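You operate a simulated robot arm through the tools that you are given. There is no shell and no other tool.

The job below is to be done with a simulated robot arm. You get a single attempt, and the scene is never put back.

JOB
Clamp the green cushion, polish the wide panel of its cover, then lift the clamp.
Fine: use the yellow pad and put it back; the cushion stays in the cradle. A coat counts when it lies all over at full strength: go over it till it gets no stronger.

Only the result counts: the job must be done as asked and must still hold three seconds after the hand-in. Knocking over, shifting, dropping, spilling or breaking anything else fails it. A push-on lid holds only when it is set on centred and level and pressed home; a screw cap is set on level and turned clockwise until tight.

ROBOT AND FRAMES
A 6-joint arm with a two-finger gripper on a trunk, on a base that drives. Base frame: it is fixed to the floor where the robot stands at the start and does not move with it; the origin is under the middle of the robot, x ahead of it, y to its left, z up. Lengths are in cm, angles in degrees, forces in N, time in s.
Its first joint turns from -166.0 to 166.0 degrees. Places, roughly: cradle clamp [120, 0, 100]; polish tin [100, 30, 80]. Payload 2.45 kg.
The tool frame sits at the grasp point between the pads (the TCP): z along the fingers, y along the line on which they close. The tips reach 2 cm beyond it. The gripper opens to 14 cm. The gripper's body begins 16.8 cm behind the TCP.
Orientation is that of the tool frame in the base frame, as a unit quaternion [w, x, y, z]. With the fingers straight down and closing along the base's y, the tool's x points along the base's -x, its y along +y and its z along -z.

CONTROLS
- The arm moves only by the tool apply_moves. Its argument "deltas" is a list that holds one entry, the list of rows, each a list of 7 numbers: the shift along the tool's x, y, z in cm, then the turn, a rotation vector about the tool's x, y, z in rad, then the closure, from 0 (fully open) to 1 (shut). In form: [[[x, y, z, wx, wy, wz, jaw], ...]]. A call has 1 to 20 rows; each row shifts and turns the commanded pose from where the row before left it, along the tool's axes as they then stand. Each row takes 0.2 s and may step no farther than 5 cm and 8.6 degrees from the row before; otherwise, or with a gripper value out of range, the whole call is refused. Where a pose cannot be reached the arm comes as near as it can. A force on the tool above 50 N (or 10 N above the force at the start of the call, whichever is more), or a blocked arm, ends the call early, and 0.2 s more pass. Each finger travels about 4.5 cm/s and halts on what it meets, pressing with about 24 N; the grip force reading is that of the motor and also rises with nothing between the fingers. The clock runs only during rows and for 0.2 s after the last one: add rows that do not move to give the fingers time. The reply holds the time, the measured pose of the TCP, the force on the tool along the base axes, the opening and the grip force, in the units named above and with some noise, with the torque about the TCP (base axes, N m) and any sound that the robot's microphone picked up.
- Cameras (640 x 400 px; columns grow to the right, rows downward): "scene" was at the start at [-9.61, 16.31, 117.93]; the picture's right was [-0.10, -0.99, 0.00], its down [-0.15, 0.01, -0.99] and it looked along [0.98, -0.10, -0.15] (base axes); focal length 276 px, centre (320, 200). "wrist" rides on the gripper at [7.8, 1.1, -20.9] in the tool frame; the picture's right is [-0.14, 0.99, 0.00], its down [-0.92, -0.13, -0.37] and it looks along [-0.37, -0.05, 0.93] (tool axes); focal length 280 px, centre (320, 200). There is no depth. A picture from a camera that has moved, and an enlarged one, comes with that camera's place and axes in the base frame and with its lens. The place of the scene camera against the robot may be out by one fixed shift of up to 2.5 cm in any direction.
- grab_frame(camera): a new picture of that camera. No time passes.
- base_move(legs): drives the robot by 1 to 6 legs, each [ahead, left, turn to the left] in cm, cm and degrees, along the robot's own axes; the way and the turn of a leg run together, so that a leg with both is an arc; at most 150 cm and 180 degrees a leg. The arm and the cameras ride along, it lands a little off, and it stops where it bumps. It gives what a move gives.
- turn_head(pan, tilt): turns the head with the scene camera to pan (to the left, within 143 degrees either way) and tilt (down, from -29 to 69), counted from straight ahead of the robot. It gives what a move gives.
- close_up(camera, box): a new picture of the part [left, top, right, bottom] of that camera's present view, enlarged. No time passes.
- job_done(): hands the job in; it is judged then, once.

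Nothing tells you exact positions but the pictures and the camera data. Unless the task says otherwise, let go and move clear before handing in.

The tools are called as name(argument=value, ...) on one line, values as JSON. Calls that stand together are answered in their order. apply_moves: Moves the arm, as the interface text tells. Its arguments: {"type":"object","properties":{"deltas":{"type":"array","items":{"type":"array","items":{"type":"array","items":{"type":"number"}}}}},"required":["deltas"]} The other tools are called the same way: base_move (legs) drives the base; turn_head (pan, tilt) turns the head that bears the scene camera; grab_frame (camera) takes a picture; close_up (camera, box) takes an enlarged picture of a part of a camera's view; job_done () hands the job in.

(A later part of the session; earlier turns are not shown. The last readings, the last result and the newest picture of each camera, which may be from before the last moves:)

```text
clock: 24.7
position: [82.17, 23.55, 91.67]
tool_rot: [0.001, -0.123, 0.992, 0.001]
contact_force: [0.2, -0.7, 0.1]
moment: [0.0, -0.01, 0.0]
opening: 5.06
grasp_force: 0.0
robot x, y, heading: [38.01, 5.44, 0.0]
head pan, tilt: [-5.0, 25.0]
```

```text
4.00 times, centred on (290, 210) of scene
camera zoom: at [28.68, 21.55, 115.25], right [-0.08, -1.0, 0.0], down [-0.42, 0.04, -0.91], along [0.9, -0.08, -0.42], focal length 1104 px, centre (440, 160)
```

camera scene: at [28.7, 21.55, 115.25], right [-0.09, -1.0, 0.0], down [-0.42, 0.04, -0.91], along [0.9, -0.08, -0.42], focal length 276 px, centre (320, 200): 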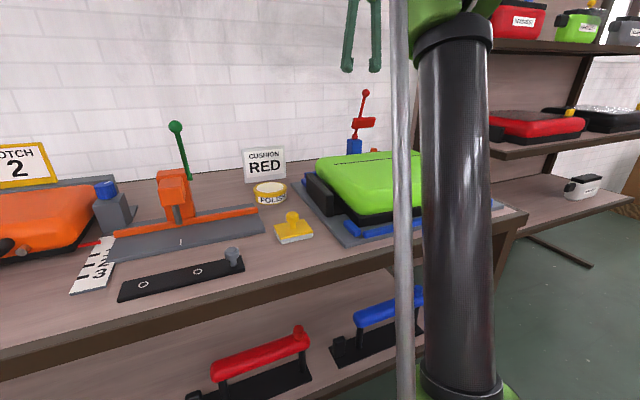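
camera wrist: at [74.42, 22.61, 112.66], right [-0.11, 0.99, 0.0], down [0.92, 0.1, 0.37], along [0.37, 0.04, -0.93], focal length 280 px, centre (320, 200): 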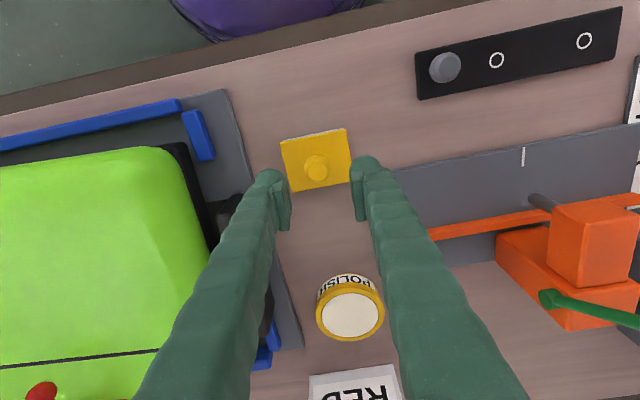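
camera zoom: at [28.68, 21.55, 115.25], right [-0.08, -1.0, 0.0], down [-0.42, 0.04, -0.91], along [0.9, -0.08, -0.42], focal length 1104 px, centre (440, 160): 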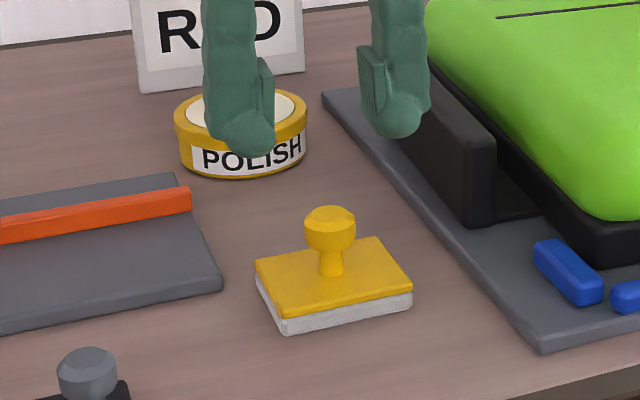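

The knob is centred to within a few millimetres. I'll correct, descend and grip it.

apply_moves(deltas=[[[-0.25, -0.15, 3, 0, 0, 0, 0.64], [0, 0, 3, 0, 0, 0, 0.64], [0, 0, 1.6, 0, 0, 0, 0.64], [0, 0, 0, 0, 0, 0, 0.64]]])

close_up(camera="wrist", box=[240, 80, 400, 240])

close_up(camera="scene", box=[240, 160, 340, 260])

```text
clock: 25.7
position: [82.31, 23.58, 84.23]
tool_rot: [0.001, -0.123, 0.992, 0.0]
contact_force: [0.4, 0.4, -0.6]
moment: [-0.01, -0.01, 0.0]
opening: 5.04
grasp_force: 0.1
robot x, y, heading: [38.12, 5.08, 0.3]
head pan, tilt: [-5.0, 25.0]
```

```text
2.50 times, centred on (320, 160) of wrist
camera zoom: at [74.64, 22.54, 105.09], right [-0.11, 0.99, 0.0], down [0.92, 0.1, 0.37], along [0.37, 0.04, -0.93], focal length 701 px, centre (320, 300)
```

zoom: 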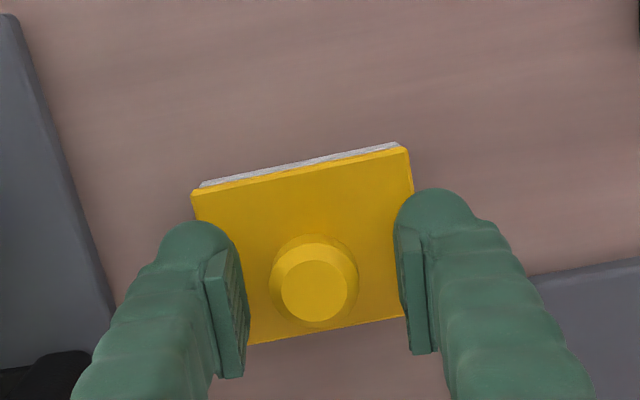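

```text
4.00 times, centred on (290, 210) of scene
camera zoom: at [28.68, 21.55, 115.25], right [-0.08, -1.0, 0.0], down [-0.42, 0.04, -0.91], along [0.9, -0.08, -0.42], focal length 1104 px, centre (440, 160)
```

zoom: 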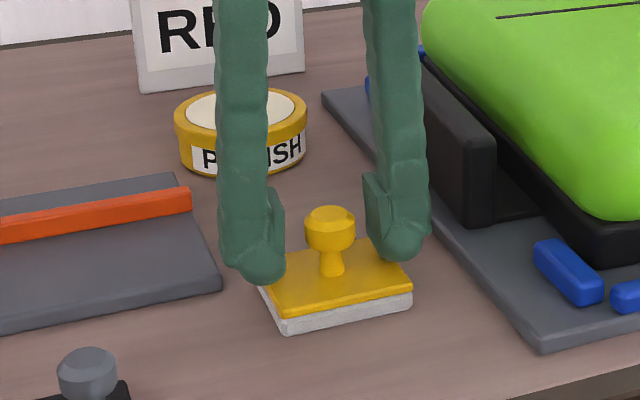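

apply_moves(deltas=[[[0.1, -0.2, 0, 0, 0, 0, 0.64], [0, 0, 0, 0, 0, 0, 0.75], [0, 0, 0, 0, 0, 0, 0.85], [0, 0, 0, 0, 0, 0, 1], [0, 0, 0, 0, 0, 0, 1], [0, 0, 0, 0, 0, 0, 1]]])

close_up(camera="wrist", box=[240, 80, 400, 240])

close_up(camera="scene", box=[240, 160, 340, 260])

```text
clock: 27.1
position: [82.37, 23.24, 84.27]
tool_rot: [0.002, -0.123, 0.992, -0.001]
contact_force: [0.8, -0.9, 0.8]
moment: [-0.02, 0.0, 0.01]
opening: 2.62
grasp_force: 24.3
robot x, y, heading: [38.57, 5.04, 0.1]
head pan, tilt: [-5.0, 25.0]
```

```text
2.50 times, centred on (320, 160) of wrist
camera zoom: at [74.57, 22.27, 105.14], right [-0.11, 0.99, 0.0], down [0.92, 0.1, 0.37], along [0.37, 0.04, -0.93], focal length 701 px, centre (320, 300)
```

zoom: 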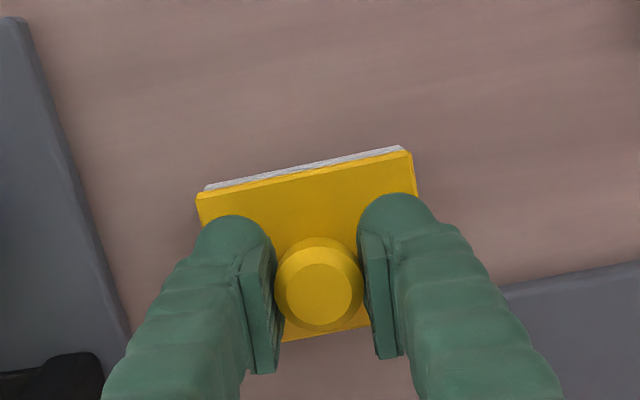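

```text
4.00 times, centred on (290, 210) of scene
camera zoom: at [28.69, 21.55, 115.25], right [-0.08, -1.0, 0.0], down [-0.42, 0.04, -0.91], along [0.9, -0.08, -0.42], focal length 1104 px, centre (440, 160)
```

zoom: 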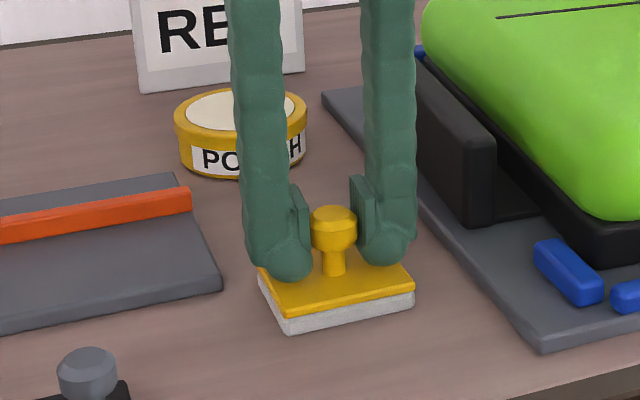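

The knob is gripped at 2.62 cm, and I note the home pose as (82.37, 23.24, 84.27). Now I'll lift and carry the pad over the tin.

apply_moves(deltas=[[[0, 0, -2, 0, 0, 0, 1], [0, 0, -3, 0, 0, 0, 1], [0, 0, -3, 0, 0, 0, 1], [-3, 0, 0, 0, 0, 0, 1], [-3, 0.3, 0, 0, 0, 0, 1], [-3, 0.3, 0, 0, 0, 0, 1], [-3, 0.3, 0, 0, 0, 0, 1], [-3, 0.3, 0, 0, 0, 0, 1], [-3, 0.2, 0, 0, 0, 0, 1], [-2.6, 0, 0, 0, 0, 0, 1], [0, 0, 0, 0, 0, 0, 1]]])

grab_frame(camera="wrist")

close_up(camera="scene", box=[220, 120, 340, 240])

```text
clock: 29.5
position: [101.92, 29.67, 92.41]
tool_rot: [0.001, -0.123, 0.992, 0.0]
contact_force: [1.2, 0.2, 0.3]
moment: [-0.01, 0.02, 0.02]
opening: 2.64
grasp_force: 23.9
robot x, y, heading: [38.17, 5.25, 0.2]
head pan, tilt: [-5.0, 25.0]
```

```text
taken
camera wrist: at [94.22, 28.75, 113.27], right [-0.11, 0.99, 0.0], down [0.92, 0.1, 0.37], along [0.37, 0.04, -0.93], focal length 280 px, centre (320, 200)
```

wrist: 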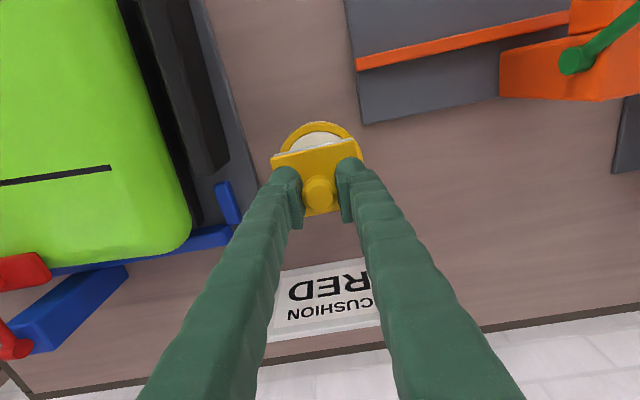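

```text
3.33 times, centred on (280, 180) of scene
camera zoom: at [28.69, 21.55, 115.25], right [-0.08, -1.0, 0.0], down [-0.42, 0.04, -0.91], along [0.9, -0.08, -0.42], focal length 920 px, centre (453, 267)
```

zoom: 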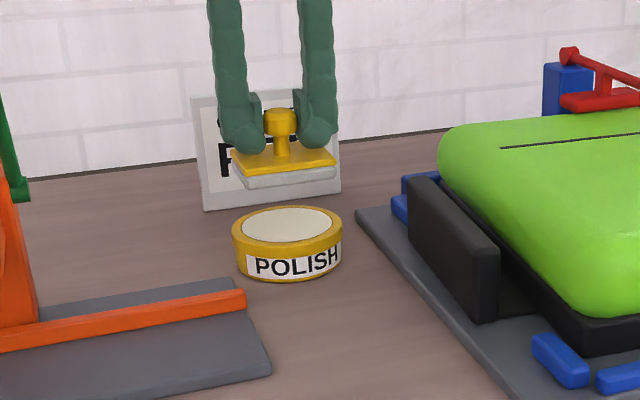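

The pad is level and centred over the tin. I'll lower until light contact.

apply_moves(deltas=[[[0, 0, 2, 0, 0, 0, 1], [0, 0, 1.5, 0, 0, 0, 1], [0, 0, 0.5, 0, 0, 0, 1], [0, 0, 0, 0, 0, 0, 1]]])

close_up(camera="scene", box=[220, 120, 340, 240])

```text
clock: 30.5
position: [102.06, 29.58, 88.21]
tool_rot: [0.001, -0.123, 0.992, 0.0]
contact_force: [-0.3, 0.1, -0.9]
moment: [0.03, 0.0, -0.01]
opening: 2.64
grasp_force: 23.7
robot x, y, heading: [38.51, 5.23, 0.2]
head pan, tilt: [-5.0, 25.0]
```

```text
3.33 times, centred on (280, 180) of scene
camera zoom: at [28.7, 21.55, 115.25], right [-0.08, -1.0, 0.0], down [-0.42, 0.04, -0.91], along [0.9, -0.08, -0.42], focal length 920 px, centre (453, 267)
```

zoom: 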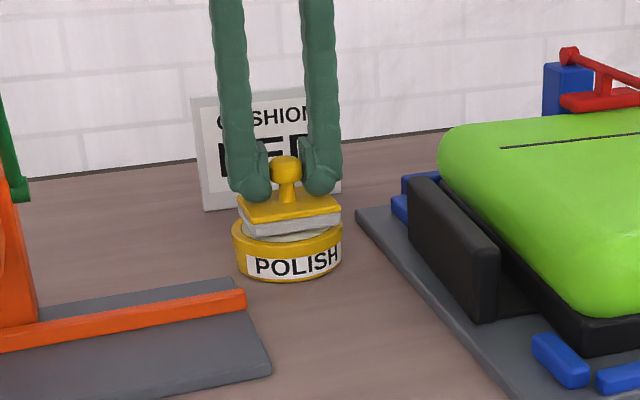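

apply_moves(deltas=[[[0, 0, 0.3, 0, 0, 0, 1], [0, 0, 0.2, 0, 0, 0, 1], [0, 0, 0, 0, 0, 0, 1]]])

close_up(camera="scene", box=[240, 150, 340, 220])

```text
clock: 31.3
position: [102.14, 29.58, 87.84]
tool_rot: [0.0, -0.122, 0.993, 0.001]
contact_force: [-0.1, 0.3, -0.6]
moment: [0.01, 0.0, 0.0]
opening: 2.64
grasp_force: 24.5
robot x, y, heading: [38.4, 5.36, 0.1]
head pan, tilt: [-5.0, 25.0]
```

```text
5.71 times, centred on (290, 185) of scene
camera zoom: at [28.7, 21.55, 115.25], right [-0.08, -1.0, 0.0], down [-0.42, 0.04, -0.91], along [0.9, -0.08, -0.42], focal length 1578 px, centre (491, 286)
```

zoom: 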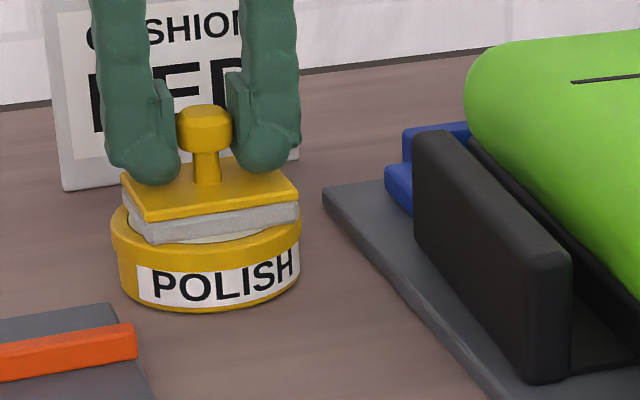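

apply_moves(deltas=[[[0, 0, 0.2, 0, 0, 0, 1], [0, 0, 0.2, 0, 0, 0, 1], [0, 0, 0, 0, 0, 0, 1]]])

```text
clock: 32.1
position: [102.04, 29.65, 87.47]
tool_rot: [0.0, -0.123, 0.992, 0.0]
contact_force: [6.0, 1.3, 30.8]
moment: [0.0, -0.02, -0.06]
opening: 2.63
grasp_force: 23.4
robot x, y, heading: [38.6, 5.21, 0.0]
head pan, tilt: [-5.0, 25.0]
```

Contact was firm at z≈87.45 (30 N). I'll ease off slightly, dwell, then lift.

apply_moves(deltas=[[[0, 0, -0.08, 0, 0, 0, 1], [0, 0, 0, 0, 0, 0, 1], [0, 0, 0, 0, 0, 0, 1], [0, 0, 0, 0, 0, 0, 1]]])

apply_moves(deltas=[[[0, 0, -1, 0, 0, 0, 1], [0, 0, -3, 0, 0, 0, 1], [0, 0, -4, 0, 0, 0, 1], [0, 0, -4, 0, 0, 0, 1]]])

close_up(camera="scene", box=[220, 100, 360, 220])

grab_frame(camera="wrist")

```text
clock: 33.1
position: [102.0, 29.74, 87.5]
tool_rot: [0.001, -0.123, 0.992, 0.0]
contact_force: [-2.5, -2.1, 8.7]
moment: [-0.07, 0.11, -0.02]
opening: 2.61
grasp_force: 24.1
robot x, y, heading: [38.3, 5.11, 0.2]
head pan, tilt: [-5.0, 25.0]
```

```text
clock: 34.1
position: [102.07, 29.58, 99.49]
tool_rot: [0.002, -0.123, 0.992, 0.001]
contact_force: [0.0, 0.3, 0.0]
moment: [0.0, 0.02, 0.01]
opening: 2.65
grasp_force: 23.7
robot x, y, heading: [38.43, 5.04, 0.0]
head pan, tilt: [-5.0, 25.0]
```

```text
3.33 times, centred on (290, 160) of scene
camera zoom: at [28.7, 21.56, 115.25], right [-0.08, -1.0, 0.0], down [-0.42, 0.04, -0.91], along [0.9, -0.08, -0.42], focal length 920 px, centre (420, 333)
```

zoom: 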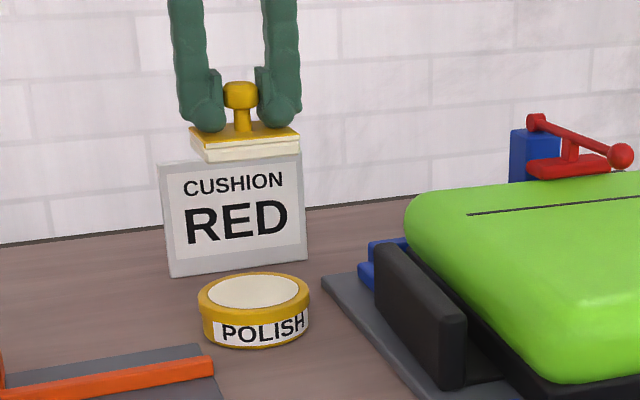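

```text
taken
camera wrist: at [94.29, 28.62, 120.34], right [-0.11, 0.99, 0.0], down [0.92, 0.1, 0.37], along [0.37, 0.04, -0.93], focal length 280 px, centre (320, 200)
```

wrist: 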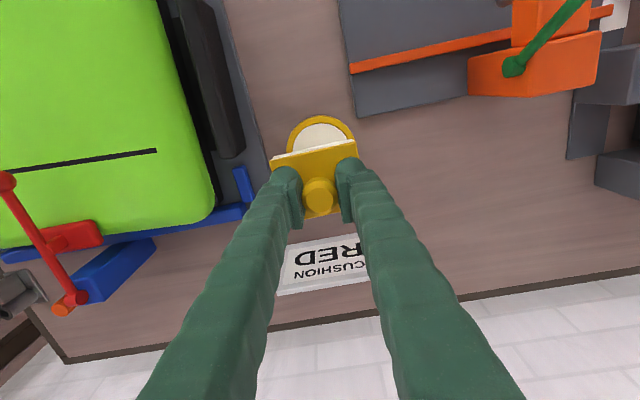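

The felt turned cream, so it is loaded. I'll carry it over the cushion's wide panel, square it to the seam (about 3.4°), and come down near the left end.

apply_moves(deltas=[[[2.87, -3.25, 0, 0, 0, 0, 1], [2.87, -3.25, 0, 0, 0, 0, 1], [2.87, -3.25, 0, 0, 0, 0, 1], [2.87, -3.25, 0, 0, 0, 0, 1], [2.87, -3.25, 0, 0, 0, 0, 1], [2.87, -3.25, 0, 0, 0, 0, 1], [0, 0, 0, 0, 0, 0.06, 1], [0, 0, 2, 0, 0, 0, 1], [0, 0, 1.8, 0, 0, 0, 1], [0, 0, 0, 0, 0, 0, 1]]])

grab_frame(camera="wrist")

close_up(camera="scene", box=[300, 100, 440, 240])

```text
clock: 36.3
position: [90.18, 6.39, 95.7]
tool_rot: [0.001, -0.093, 0.996, 0.001]
contact_force: [0.1, 0.1, -0.5]
moment: [-0.01, 0.0, 0.01]
opening: 2.65
grasp_force: 24.1
robot x, y, heading: [38.09, 5.35, -0.2]
head pan, tilt: [-5.0, 25.0]
```

```text
taken
camera wrist: at [82.32, 6.0, 116.55], right [-0.05, 1.0, 0.0], down [0.93, 0.04, 0.37], along [0.37, 0.02, -0.93], focal length 280 px, centre (320, 200)
```

wrist: 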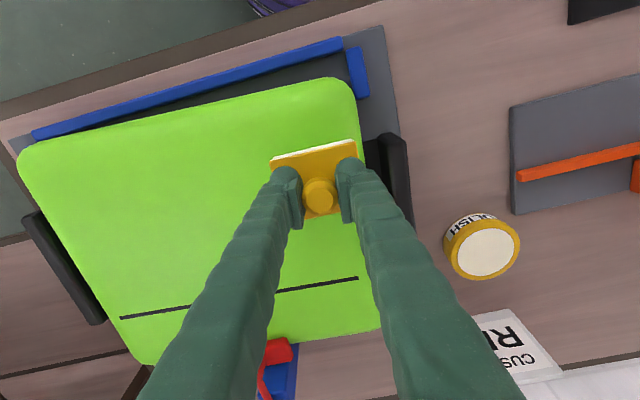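

```text
2.86 times, centred on (370, 170) of scene
camera zoom: at [28.69, 21.55, 115.25], right [-0.09, -1.0, 0.0], down [-0.42, 0.04, -0.91], along [0.9, -0.08, -0.42], focal length 789 px, centre (177, 286)
```

zoom: 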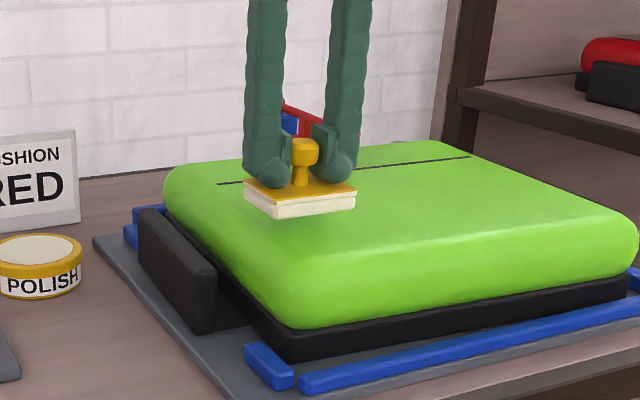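

apply_moves(deltas=[[[0, 0, 0.5, 0, 0, 0, 1], [0, 0, 0.2, 0, 0, 0, 1], [0, 0, 0, 0, 0, 0, 1]]])

```text
clock: 37.1
position: [90.06, 6.47, 94.92]
tool_rot: [0.0, -0.093, 0.996, 0.0]
contact_force: [0.8, -0.1, -1.3]
moment: [0.04, 0.0, -0.01]
opening: 2.64
grasp_force: 24.3
robot x, y, heading: [38.58, 5.17, 0.1]
head pan, tilt: [-5.0, 25.0]
```

apply_moves(deltas=[[[0, 0, 0.2, 0, 0, 0, 1], [0, 0, 0, 0, 0, 0, 1]]])

close_up(camera="scene", box=[320, 130, 400, 190])

```text
clock: 37.7
position: [90.16, 6.52, 94.78]
tool_rot: [0.001, -0.093, 0.996, 0.0]
contact_force: [-0.4, 0.7, -1.7]
moment: [-0.04, 0.02, 0.02]
opening: 2.64
grasp_force: 24.0
robot x, y, heading: [38.32, 5.02, 0.3]
head pan, tilt: [-5.0, 25.0]
```

```text
6.67 times, centred on (360, 160) of scene
camera zoom: at [28.69, 21.55, 115.25], right [-0.08, -1.0, 0.0], down [-0.42, 0.04, -0.91], along [0.9, -0.08, -0.42], focal length 1840 px, centre (53, 467)
```

zoom: 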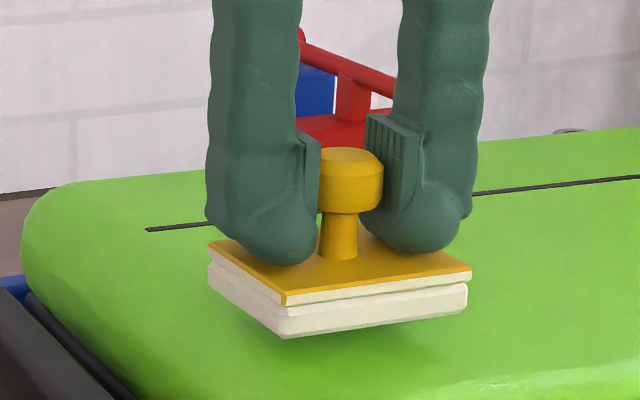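

apply_moves(deltas=[[[0, 0, 0.2, 0, 0, 0, 1], [0, 0, 0.1, 0, 0, 0, 1], [0, 0, 0, 0, 0, 0, 1]]])

```text
clock: 38.5
position: [90.05, 6.5, 94.48]
tool_rot: [0.001, -0.094, 0.996, 0.0]
contact_force: [0.2, -0.4, -1.6]
moment: [0.01, 0.0, -0.04]
opening: 2.64
grasp_force: 23.8
robot x, y, heading: [38.33, 4.97, 0.4]
head pan, tilt: [-5.0, 25.0]
```

apply_moves(deltas=[[[0, 0, 0.15, 0, 0, 0, 1], [0, 0, 0, 0, 0, 0, 1]]])

apply_moves(deltas=[[[0, 0, 0.12, 0, 0, 0, 1], [0, 0, 0, 0, 0, 0, 1]]])

```text
clock: 39.1
position: [90.14, 6.54, 94.38]
tool_rot: [0.001, -0.093, 0.996, 0.0]
contact_force: [0.8, 0.1, -1.3]
moment: [0.01, 0.01, 0.02]
opening: 2.63
grasp_force: 23.8
robot x, y, heading: [37.9, 5.1, 0.2]
head pan, tilt: [-5.0, 25.0]
```

```text
clock: 39.7
position: [89.96, 6.62, 94.33]
tool_rot: [0.001, -0.092, 0.996, 0.0]
contact_force: [1.2, 0.3, -0.3]
moment: [0.0, 0.0, 0.02]
opening: 2.62
grasp_force: 23.9
robot x, y, heading: [38.64, 5.08, -0.1]
head pan, tilt: [-5.0, 25.0]
```

apply_moves(deltas=[[[0, 0, 0.12, 0, 0, 0, 1], [0, 0, 0, 0, 0, 0, 1]]])

close_up(camera="scene", box=[320, 130, 400, 190])

```text
clock: 40.3
position: [90.04, 6.45, 94.16]
tool_rot: [0.001, -0.093, 0.996, 0.0]
contact_force: [0.3, -0.8, -0.4]
moment: [0.01, 0.0, 0.0]
opening: 2.63
grasp_force: 24.0
robot x, y, heading: [38.26, 5.22, -0.3]
head pan, tilt: [-5.0, 25.0]
```

```text
6.67 times, centred on (360, 160) of scene
camera zoom: at [28.69, 21.55, 115.25], right [-0.08, -1.0, 0.0], down [-0.42, 0.04, -0.91], along [0.9, -0.08, -0.42], focal length 1840 px, centre (53, 467)
```

zoom: 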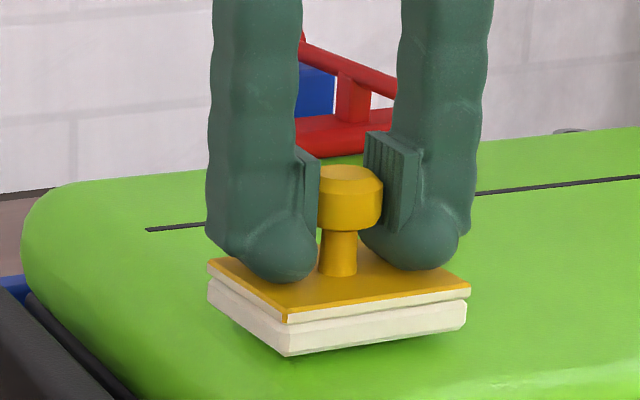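

apply_moves(deltas=[[[0, 0, 0.15, 0, 0, 0, 1], [0, 0, 0, 0, 0, 0, 1]]])

apply_moves(deltas=[[[0, 0, 0.15, 0, 0, 0, 1], [0, 0, 0, 0, 0, 0, 1]]])

```text
clock: 40.9
position: [90.09, 6.36, 93.91]
tool_rot: [0.001, -0.094, 0.996, 0.0]
contact_force: [0.3, -0.9, -0.5]
moment: [-0.04, 0.02, 0.0]
opening: 2.61
grasp_force: 24.1
robot x, y, heading: [38.42, 4.98, 0.0]
head pan, tilt: [-5.0, 25.0]
```

```text
clock: 41.5
position: [90.07, 6.47, 93.82]
tool_rot: [0.0, -0.093, 0.996, 0.0]
contact_force: [0.5, 1.0, -0.2]
moment: [0.03, 0.0, 0.01]
opening: 2.64
grasp_force: 24.2
robot x, y, heading: [37.97, 4.78, -0.2]
head pan, tilt: [-5.0, 25.0]
```

apply_moves(deltas=[[[0, 0, 0.15, 0, 0, 0, 1], [0, 0, 0, 0, 0, 0, 1]]])

apply_moves(deltas=[[[0, 0, 0.15, 0, 0, 0, 1], [0, 0, 0, 0, 0, 0, 1]]])

close_up(camera="scene", box=[320, 130, 400, 190])

```text
clock: 42.1
position: [90.12, 6.39, 93.74]
tool_rot: [0.001, -0.093, 0.996, 0.0]
contact_force: [0.1, -0.1, -1.6]
moment: [-0.02, -0.03, 0.01]
opening: 2.61
grasp_force: 24.2
robot x, y, heading: [38.46, 5.04, 0.2]
head pan, tilt: [-5.0, 25.0]
```

```text
clock: 42.7
position: [90.05, 6.52, 93.59]
tool_rot: [0.002, -0.094, 0.996, 0.0]
contact_force: [5.8, -0.3, 26.6]
moment: [-0.02, -0.05, -0.05]
opening: 2.6
grasp_force: 24.1
robot x, y, heading: [38.34, 5.08, -0.1]
head pan, tilt: [-5.0, 25.0]
```

```text
6.67 times, centred on (360, 160) of scene
camera zoom: at [28.66, 21.54, 115.25], right [-0.09, -1.0, 0.0], down [-0.42, 0.04, -0.91], along [0.9, -0.08, -0.42], focal length 1840 px, centre (53, 467)
```

zoom: 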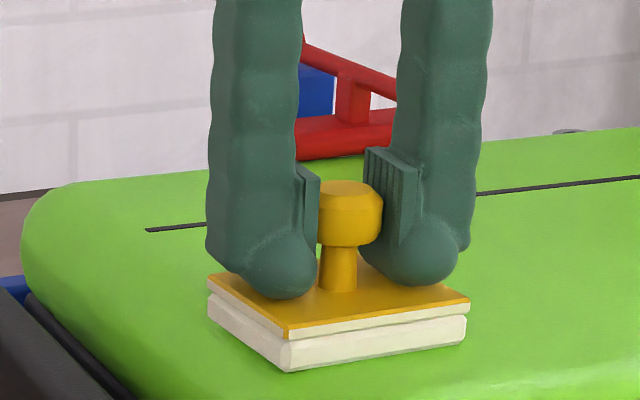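

There is firm contact at TCP z≈93.6, so the surface is near z 89.2 and the seam near n≈102.5. I'll ease the load a little and make a first stroke along the seam direction.

apply_moves(deltas=[[[0, 0, -0.04, 0, 0, 0, 1], [-0.09, -1.5, 0, 0, 0, 0, 1], [-0.09, -1.5, 0, 0, 0, 0, 1], [-0.09, -1.5, 0, 0, 0, 0, 1], [-0.09, -1.5, 0, 0, 0, 0, 1], [0, 0, 0, 0, 0, 0, 1]]])

close_up(camera="scene", box=[300, 110, 440, 220])

grab_frame(camera="wrist")

```text
clock: 44.1
position: [91.54, 0.6, 93.56]
tool_rot: [0.001, -0.093, 0.996, 0.001]
contact_force: [-0.1, 4.9, 13.7]
moment: [0.08, 0.03, -0.09]
opening: 2.65
grasp_force: 23.2
robot x, y, heading: [38.5, 4.95, -0.1]
head pan, tilt: [-5.0, 25.0]
```

```text
3.64 times, centred on (370, 165) of scene
camera zoom: at [28.65, 21.57, 115.24], right [-0.08, -1.0, 0.0], down [-0.42, 0.04, -0.91], along [0.9, -0.08, -0.42], focal length 1004 px, centre (138, 327)
```

zoom: 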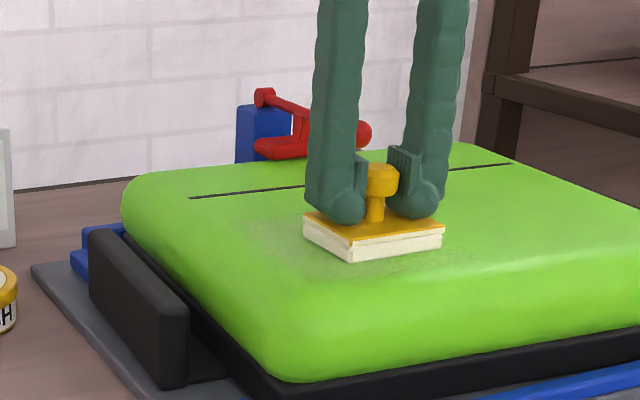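

```text
taken
camera wrist: at [83.72, 0.1, 114.46], right [-0.05, 1.0, 0.0], down [0.93, 0.04, 0.37], along [0.37, 0.02, -0.93], focal length 280 px, centre (320, 200)
```

wrist: 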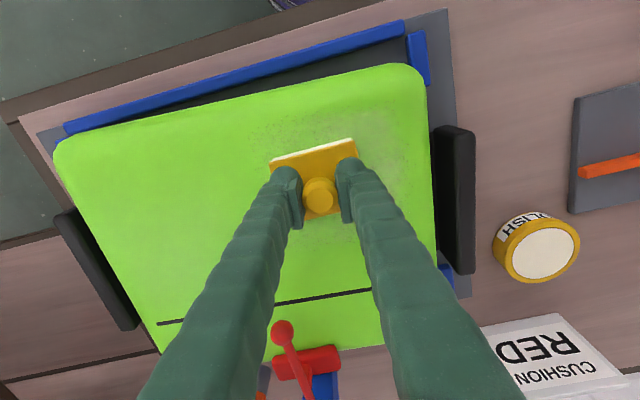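

close_up(camera="wrist", box=[220, 60, 460, 300])

apply_moves(deltas=[[[-0.12, -2, 0, 0, 0, 0, 1], [-0.12, -2, 0, 0, 0, 0, 1], [-0.12, -2, 0, 0, 0, 0, 1], [-0.12, -2, 0, 0, 0, 0, 1], [-0.12, -2, 0, 0, 0, 0, 1], [0, 0, 0, 0, 0, 0, 1]]])

grab_frame(camera="wrist")

```text
1.67 times, centred on (340, 180) of wrist
camera zoom: at [83.72, 0.1, 114.46], right [-0.05, 1.0, 0.0], down [0.93, 0.04, 0.37], along [0.37, 0.02, -0.93], focal length 467 px, centre (287, 233)
```

zoom: 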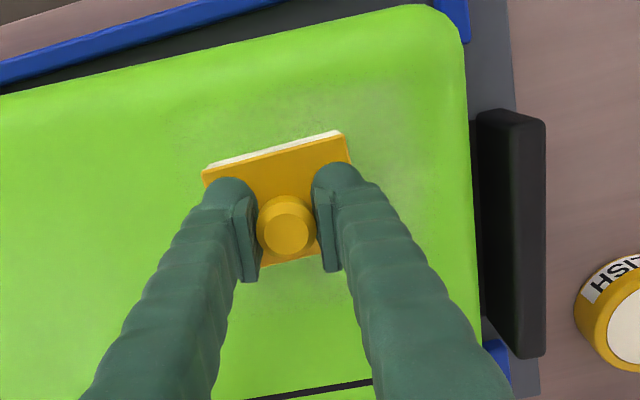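

```text
clock: 45.5
position: [93.85, -9.12, 93.63]
tool_rot: [0.001, -0.093, 0.996, 0.0]
contact_force: [-0.8, 9.4, 22.0]
moment: [0.11, 0.05, -0.05]
opening: 2.61
grasp_force: 24.3
robot x, y, heading: [38.07, 5.14, 0.1]
head pan, tilt: [-5.0, 25.0]
```

```text
taken
camera wrist: at [86.05, -9.63, 114.4], right [-0.05, 1.0, 0.0], down [0.93, 0.05, 0.37], along [0.37, 0.02, -0.93], focal length 280 px, centre (320, 200)
```

wrist: 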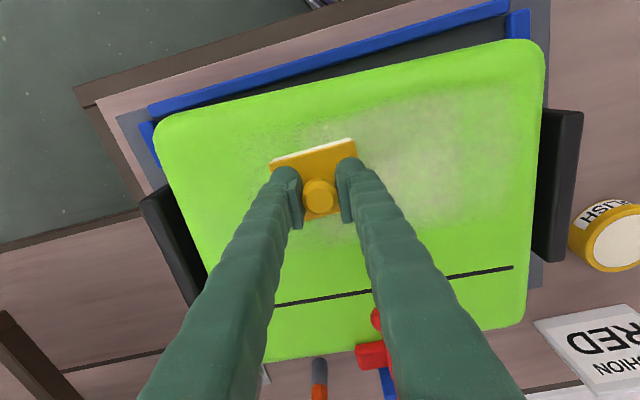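

The coat shows and spreads slightly past the pad. I'll finish this row, step toward the seam (n≈93.5), and return.

apply_moves(deltas=[[[-0.11, -1.8, 0, 0, 0, 0, 1], [-0.11, -1.8, 0, 0, 0, 0, 1], [-0.11, -1.8, 0, 0, 0, 0, 1], [-0.11, -1.8, 0, 0, 0, 0, 1], [-0.11, -1.8, 0, 0, 0, 0, 1], [-1.6, -0.1, 0, 0, 0, 0, 1], [-1.6, -0.1, 0, 0, 0, 0, 1], [-1.6, -0.1, 0, 0, 0, 0, 1], [0, 0, 0, 0, 0, 0, 1]]])

grab_frame(camera="wrist")

```text
clock: 47.5
position: [100.97, -17.16, 93.48]
tool_rot: [0.0, -0.093, 0.996, 0.0]
contact_force: [0.4, -0.2, -0.4]
moment: [-0.03, -0.03, -0.02]
opening: 2.65
grasp_force: 23.9
robot x, y, heading: [38.14, 4.98, 0.2]
head pan, tilt: [-5.0, 25.0]
```

```text
taken
camera wrist: at [93.12, -17.7, 114.45], right [-0.05, 1.0, 0.0], down [0.93, 0.05, 0.37], along [0.37, 0.02, -0.93], focal length 280 px, centre (320, 200)
```

wrist: 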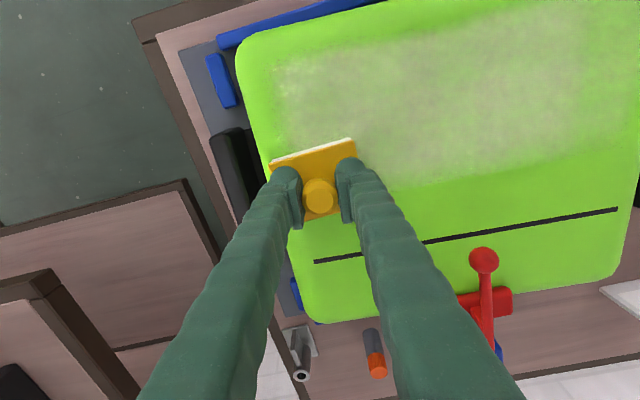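

close_up(camera="wrist", box=[220, 0, 640, 280])

close_up(camera="scene", box=[300, 110, 460, 220])

```text
1.43 times, centred on (430, 140) of wrist
camera zoom: at [93.12, -17.7, 114.45], right [-0.05, 1.0, 0.0], down [0.93, 0.05, 0.37], along [0.37, 0.02, -0.93], focal length 401 px, centre (163, 286)
```

zoom: 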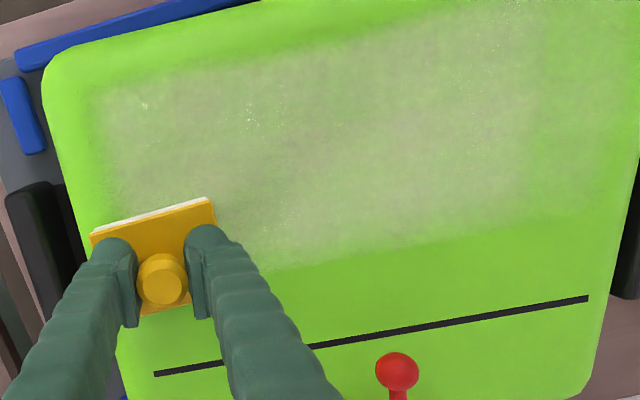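

```text
3.64 times, centred on (380, 165) of scene
camera zoom: at [28.7, 21.54, 115.25], right [-0.08, -1.0, 0.0], down [-0.42, 0.04, -0.91], along [0.9, -0.08, -0.42], focal length 1004 px, centre (102, 327)
```

zoom: 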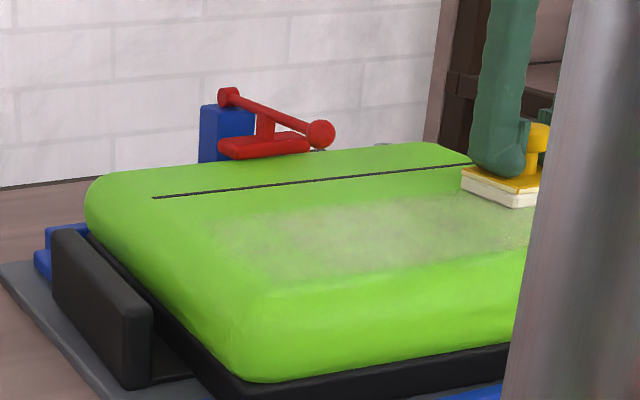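

The coat builds in a soft band and is stronger where I pressed harder. I've lost contact at this end, so I'll lower to regain pressure and stroke back.

apply_moves(deltas=[[[0.06, 1, 0.1, 0, 0, 0, 1], [0, 0, 0, 0, 0, 0, 1]]])

```text
clock: 48.1
position: [100.71, -16.21, 93.49]
tool_rot: [0.001, -0.092, 0.996, 0.0]
contact_force: [2.6, -5.4, 12.5]
moment: [-0.07, -0.04, -0.06]
opening: 2.62
grasp_force: 24.0
robot x, y, heading: [38.33, 5.07, 0.2]
head pan, tilt: [-5.0, 25.0]
```

apply_moves(deltas=[[[0.11, 1.8, 0, 0, 0, 0, 1], [0.11, 1.8, 0, 0, 0, 0, 1], [0.11, 1.8, 0, 0, 0, 0, 1], [0.11, 1.8, 0, 0, 0, 0, 1], [0.11, 1.8, 0, 0, 0, 0, 1], [0.11, 1.8, 0, 0, 0, 0, 1]]])

apply_moves(deltas=[[[0.11, 1.8, 0, 0, 0, 0, 1], [0.11, 1.8, 0, 0, 0, 0, 1], [0.11, 1.8, 0, 0, 0, 0, 1], [0.11, 1.8, 0, 0, 0, 0, 1], [0.11, 1.8, 0, 0, 0, 0, 1], [0.11, 1.8, 0, 0, 0, 0, 1], [0.11, 1.8, 0, 0, 0, 0, 1], [0, 0, 0, 0, 0, 0, 1]]])

grab_frame(camera="wrist")

close_up(camera="scene", box=[300, 110, 460, 220])

```text
clock: 49.5
position: [97.92, -5.87, 93.39]
tool_rot: [0.002, -0.093, 0.996, 0.001]
contact_force: [0.2, -9.2, 25.0]
moment: [-0.16, -0.06, 0.03]
opening: 2.63
grasp_force: 23.9
robot x, y, heading: [38.13, 5.39, 0.2]
head pan, tilt: [-5.0, 25.0]
```

```text
clock: 51.3
position: [94.94, 6.47, 93.43]
tool_rot: [0.0, -0.093, 0.996, 0.0]
contact_force: [2.2, -12.0, 35.2]
moment: [-0.22, -0.03, -0.06]
opening: 2.64
grasp_force: 24.3
robot x, y, heading: [38.4, 5.37, 0.1]
head pan, tilt: [-5.0, 25.0]
```

```text
taken
camera wrist: at [87.06, 5.98, 114.31], right [-0.05, 1.0, 0.0], down [0.93, 0.04, 0.37], along [0.37, 0.02, -0.93], focal length 280 px, centre (320, 200)
```

wrist: 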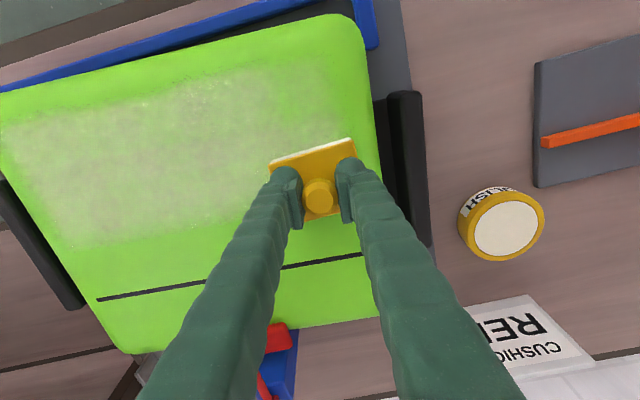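

```text
3.64 times, centred on (380, 165) of scene
camera zoom: at [28.62, 21.5, 115.25], right [-0.09, -1.0, 0.0], down [-0.42, 0.04, -0.91], along [0.9, -0.08, -0.42], focal length 1004 px, centre (102, 327)
```

zoom: 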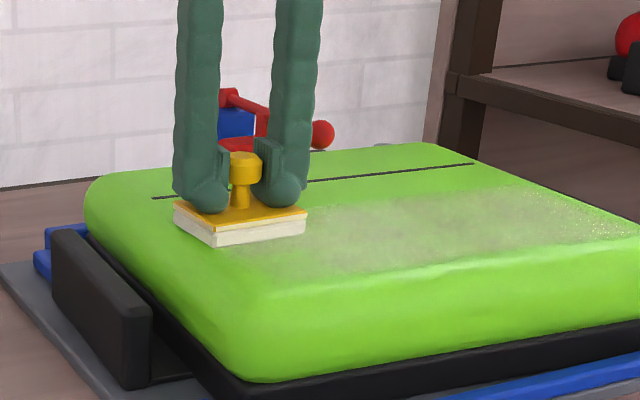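

The contact load rises toward this end, so I'll ease it, finish the end, then step to n≈97 and stroke back while watching the seam.

apply_moves(deltas=[[[0.09, 1.6, -0.05, 0, 0, 0, 1], [-1.65, -0.1, -0.02, 0, 0, 0, 1], [-1.65, -0.1, 0, 0, 0, 0, 1], [0, 0, 0, 0, 0, 0, 1]]])

apply_moves(deltas=[[[-0.11, -1.8, 0, 0, 0, 0, 1], [-0.11, -1.8, 0, 0, 0, 0, 1], [-0.11, -1.8, 0.01, 0, 0, 0, 1], [-0.11, -1.8, 0.01, 0, 0, 0, 1], [-0.11, -1.8, 0.01, 0, 0, 0, 1], [-0.11, -1.8, 0.01, 0, 0, 0, 1], [-0.11, -1.8, 0.01, 0, 0, 0, 1], [0, 0, 0, 0, 0, 0, 1]]])

grab_frame(camera="wrist")

```text
clock: 52.3
position: [97.87, 8.61, 93.49]
tool_rot: [0.001, -0.093, 0.996, 0.0]
contact_force: [-15.6, 2.1, 32.3]
moment: [0.04, 0.4, -0.01]
opening: 2.6
grasp_force: 24.0
robot x, y, heading: [38.55, 5.21, 0.5]
head pan, tilt: [-5.0, 25.0]
```

```text
clock: 54.1
position: [100.85, -3.81, 93.62]
tool_rot: [0.001, -0.093, 0.996, 0.001]
contact_force: [-0.2, -0.1, -0.8]
moment: [-0.02, -0.02, -0.01]
opening: 2.61
grasp_force: 23.5
robot x, y, heading: [38.49, 5.16, 0.5]
head pan, tilt: [-5.0, 25.0]
```

```text
taken
camera wrist: at [93.08, -4.33, 114.35], right [-0.05, 1.0, 0.0], down [0.93, 0.04, 0.37], along [0.37, 0.02, -0.93], focal length 280 px, centre (320, 200)
```

wrist: 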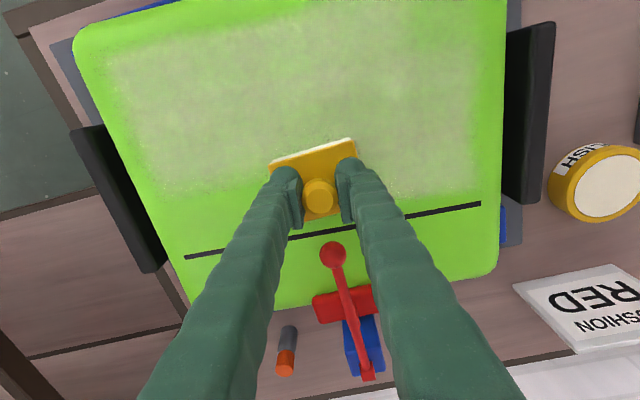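

apply_moves(deltas=[[[0, 0, 0.12, 0, 0, 0, 1], [0, 0, 0, 0, 0, 0, 1]]])

close_up(camera="wrist", box=[280, 120, 520, 280])

```text
clock: 54.7
position: [101.06, -3.79, 93.5]
tool_rot: [0.001, -0.093, 0.996, 0.0]
contact_force: [2.2, -0.2, 33.5]
moment: [0.01, 0.02, -0.05]
opening: 2.61
grasp_force: 23.6
robot x, y, heading: [38.28, 4.68, 0.2]
head pan, tilt: [-5.0, 25.0]
```

```text
2.50 times, centred on (400, 200) of wrist
camera zoom: at [93.06, -4.33, 114.32], right [-0.05, 1.0, 0.0], down [0.93, 0.04, 0.37], along [0.37, 0.02, -0.93], focal length 701 px, centre (120, 200)
```

zoom: 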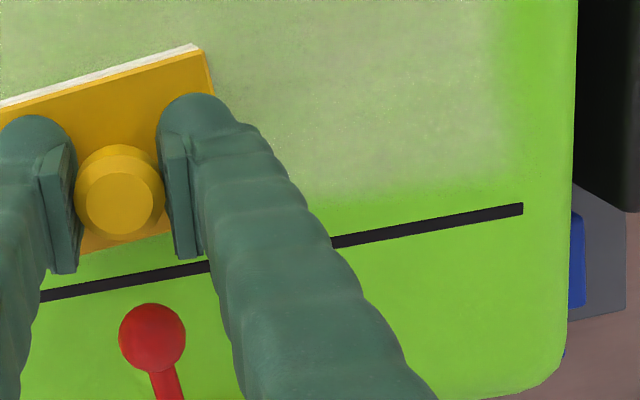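

Contact stiffness is high, so I'll use finer height steps. I'll lift slightly, square the pad to the seam a bit more, move to n≈99.1 (pad edge just short of the seam), and re-contact.

apply_moves(deltas=[[[0, 0, -0.4, 0, 0, 0, 1], [0, 0, 0, 0, 0, 0.06, 1], [-2.0, 0.24, 0, 0, 0, 0, 1], [0, 0, 0.3, 0, 0, 0, 1], [0, 0, 0, 0, 0, 0, 1]]])

close_up(camera="wrist", box=[220, 120, 460, 280])

```text
clock: 55.9
position: [102.99, -3.24, 93.54]
tool_rot: [0.002, -0.063, 0.998, 0.0]
contact_force: [-0.4, 0.4, 1.9]
moment: [-0.01, -0.04, -0.02]
opening: 2.63
grasp_force: 24.0
robot x, y, heading: [38.56, 5.0, 0.2]
head pan, tilt: [-5.0, 25.0]
```

```text
2.50 times, centred on (340, 200) of wrist
camera zoom: at [95.14, -3.34, 114.36], right [0.01, 1.0, 0.0], down [0.93, -0.01, 0.37], along [0.37, 0.0, -0.93], focal length 701 px, centre (270, 200)
```

zoom: 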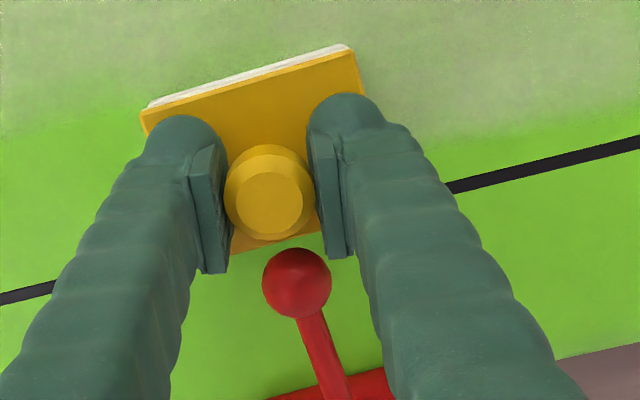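

The pad edge is now parallel to the seam and about 0.3 cm short of it. I'll press lightly and stroke to the right end.

apply_moves(deltas=[[[0, 0, 0.08, 0, 0, 0, 1], [-0.22, -1.8, 0.008, 0, 0, 0, 1], [-0.22, -1.8, 0.008, 0, 0, 0, 1], [-0.22, -1.8, 0.008, 0, 0, 0, 1], [0, 0, 0, 0, 0, 0, 1]]])

grab_frame(camera="wrist")

```text
clock: 57.1
position: [104.35, -8.52, 93.4]
tool_rot: [0.001, -0.064, 0.998, 0.001]
contact_force: [-1.8, 11.6, 28.8]
moment: [0.23, 0.08, -0.04]
opening: 2.61
grasp_force: 24.0
robot x, y, heading: [38.72, 4.82, 0.1]
head pan, tilt: [-5.0, 25.0]
```

```text
taken
camera wrist: at [96.45, -8.65, 114.33], right [0.01, 1.0, 0.0], down [0.93, -0.01, 0.37], along [0.37, 0.0, -0.93], focal length 280 px, centre (320, 200)
```

wrist: 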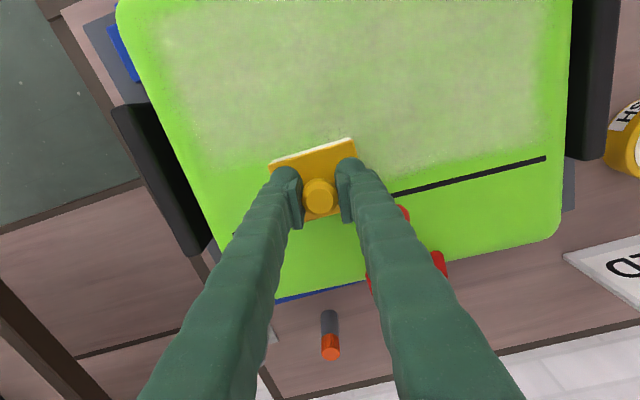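

apply_moves(deltas=[[[-0.22, -1.8, 0.008, 0, 0, 0, 1], [-0.22, -1.8, 0.008, 0, 0, 0, 1], [-0.22, -1.8, 0.008, 0, 0, 0, 1], [-0.22, -1.8, 0.01, 0, 0, 0, 1], [0, 0, 0, 0, 0, 0, 1]]])

grab_frame(camera="wrist")

```text
clock: 58.3
position: [106.25, -15.69, 93.55]
tool_rot: [0.002, -0.063, 0.998, 0.0]
contact_force: [-2.5, 12.0, 35.9]
moment: [0.22, 0.11, -0.05]
opening: 2.59
grasp_force: 24.1
robot x, y, heading: [38.17, 5.37, 0.4]
head pan, tilt: [-5.0, 25.0]
```

```text
taken
camera wrist: at [98.31, -15.65, 114.31], right [0.01, 1.0, 0.0], down [0.93, -0.01, 0.37], along [0.37, 0.0, -0.93], focal length 280 px, centre (320, 200)
```

wrist: 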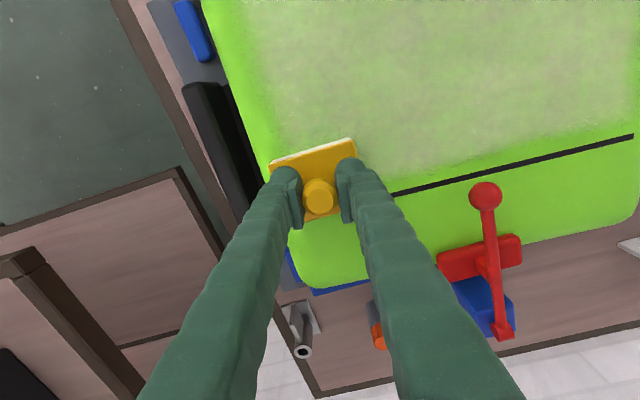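

apply_moves(deltas=[[[0.23, 1.9, -0.04, 0, 0, 0, 1], [0.23, 1.9, -0.003, 0, 0, 0, 1], [0.23, 1.9, -0.003, 0, 0, 0, 1], [0.23, 1.9, -0.003, 0, 0, 0, 1], [0.23, 1.9, -0.003, 0, 0, 0, 1], [0.23, 1.9, -0.003, 0, 0, 0, 1], [0.23, 1.9, -0.003, 0, 0, 0, 1]]])

apply_moves(deltas=[[[0.23, 1.9, -0.003, 0, 0, 0, 1], [0.23, 1.9, -0.003, 0, 0, 0, 1], [0.23, 1.9, -0.003, 0, 0, 0, 1], [0.23, 1.9, -0.003, 0, 0, 0, 1], [0.23, 1.9, -0.003, 0, 0, 0, 1], [0.23, 1.9, -0.003, 0, 0, 0, 1], [0, 0, 0, 0, 0, 0, 1]]])

grab_frame(camera="wrist")

close_up(camera="scene", box=[300, 110, 460, 220])

```text
clock: 59.0
position: [105.31, -12.37, 93.35]
tool_rot: [0.001, -0.063, 0.998, -0.001]
contact_force: [-5.5, 2.9, 16.5]
moment: [0.21, 0.15, -0.02]
opening: 2.62
grasp_force: 24.2
robot x, y, heading: [38.3, 5.26, -0.2]
head pan, tilt: [-5.0, 25.0]
stopped in row 3: the force on the tool passed its limit at 51 N (the readings are from after the stop); the commanded pose is now the measured one
```

```text
clock: 59.7
position: [104.28, -7.51, 93.5]
tool_rot: [0.001, -0.062, 0.998, -0.001]
contact_force: [-4.3, 1.0, 18.1]
moment: [0.3, 0.17, 0.02]
opening: 2.61
grasp_force: 24.1
robot x, y, heading: [38.24, 5.05, -0.3]
head pan, tilt: [-5.0, 25.0]
stopped in row 3: the force on the tool passed its limit at 53 N (the readings are from after the stop); the commanded pose is now the measured one
```

```text
taken
camera wrist: at [96.34, -7.45, 114.32], right [0.01, 1.0, 0.0], down [0.93, -0.01, 0.37], along [0.37, -0.01, -0.93], focal length 280 px, centre (320, 200)
```

wrist: 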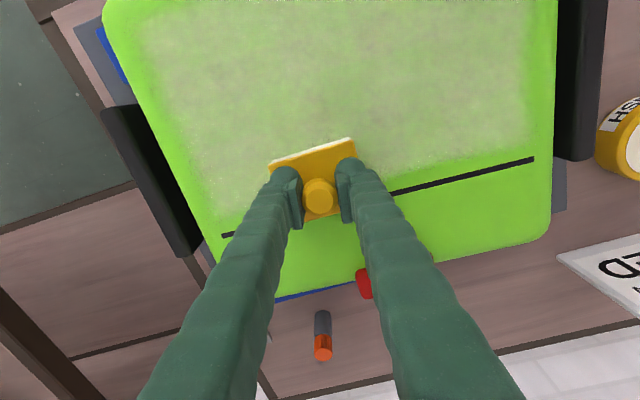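

```text
3.64 times, centred on (380, 165) of scene
camera zoom: at [28.68, 21.51, 115.24], right [-0.09, -1.0, 0.0], down [-0.42, 0.04, -0.91], along [0.9, -0.08, -0.42], focal length 1004 px, centre (102, 327)
```

zoom: 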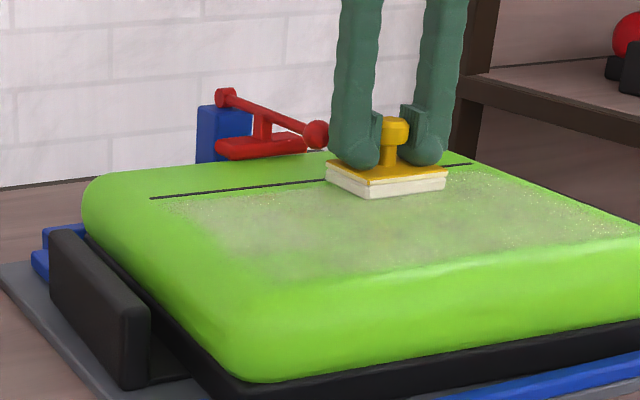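

A bit too much load there, so I'll ease up and continue the stroke to the left end in gentler rows.

apply_moves(deltas=[[[0, 0, -0.1, 0, 0, 0, 1], [0, 0, 0, 0, 0, 0, 1]]])

```text
clock: 60.3
position: [104.28, -7.6, 93.45]
tool_rot: [0.003, -0.062, 0.998, -0.002]
contact_force: [-2.5, 0.4, 6.7]
moment: [0.16, 0.11, 0.06]
opening: 2.6
grasp_force: 23.7
robot x, y, heading: [38.16, 5.27, 0.0]
head pan, tilt: [-5.0, 25.0]
```

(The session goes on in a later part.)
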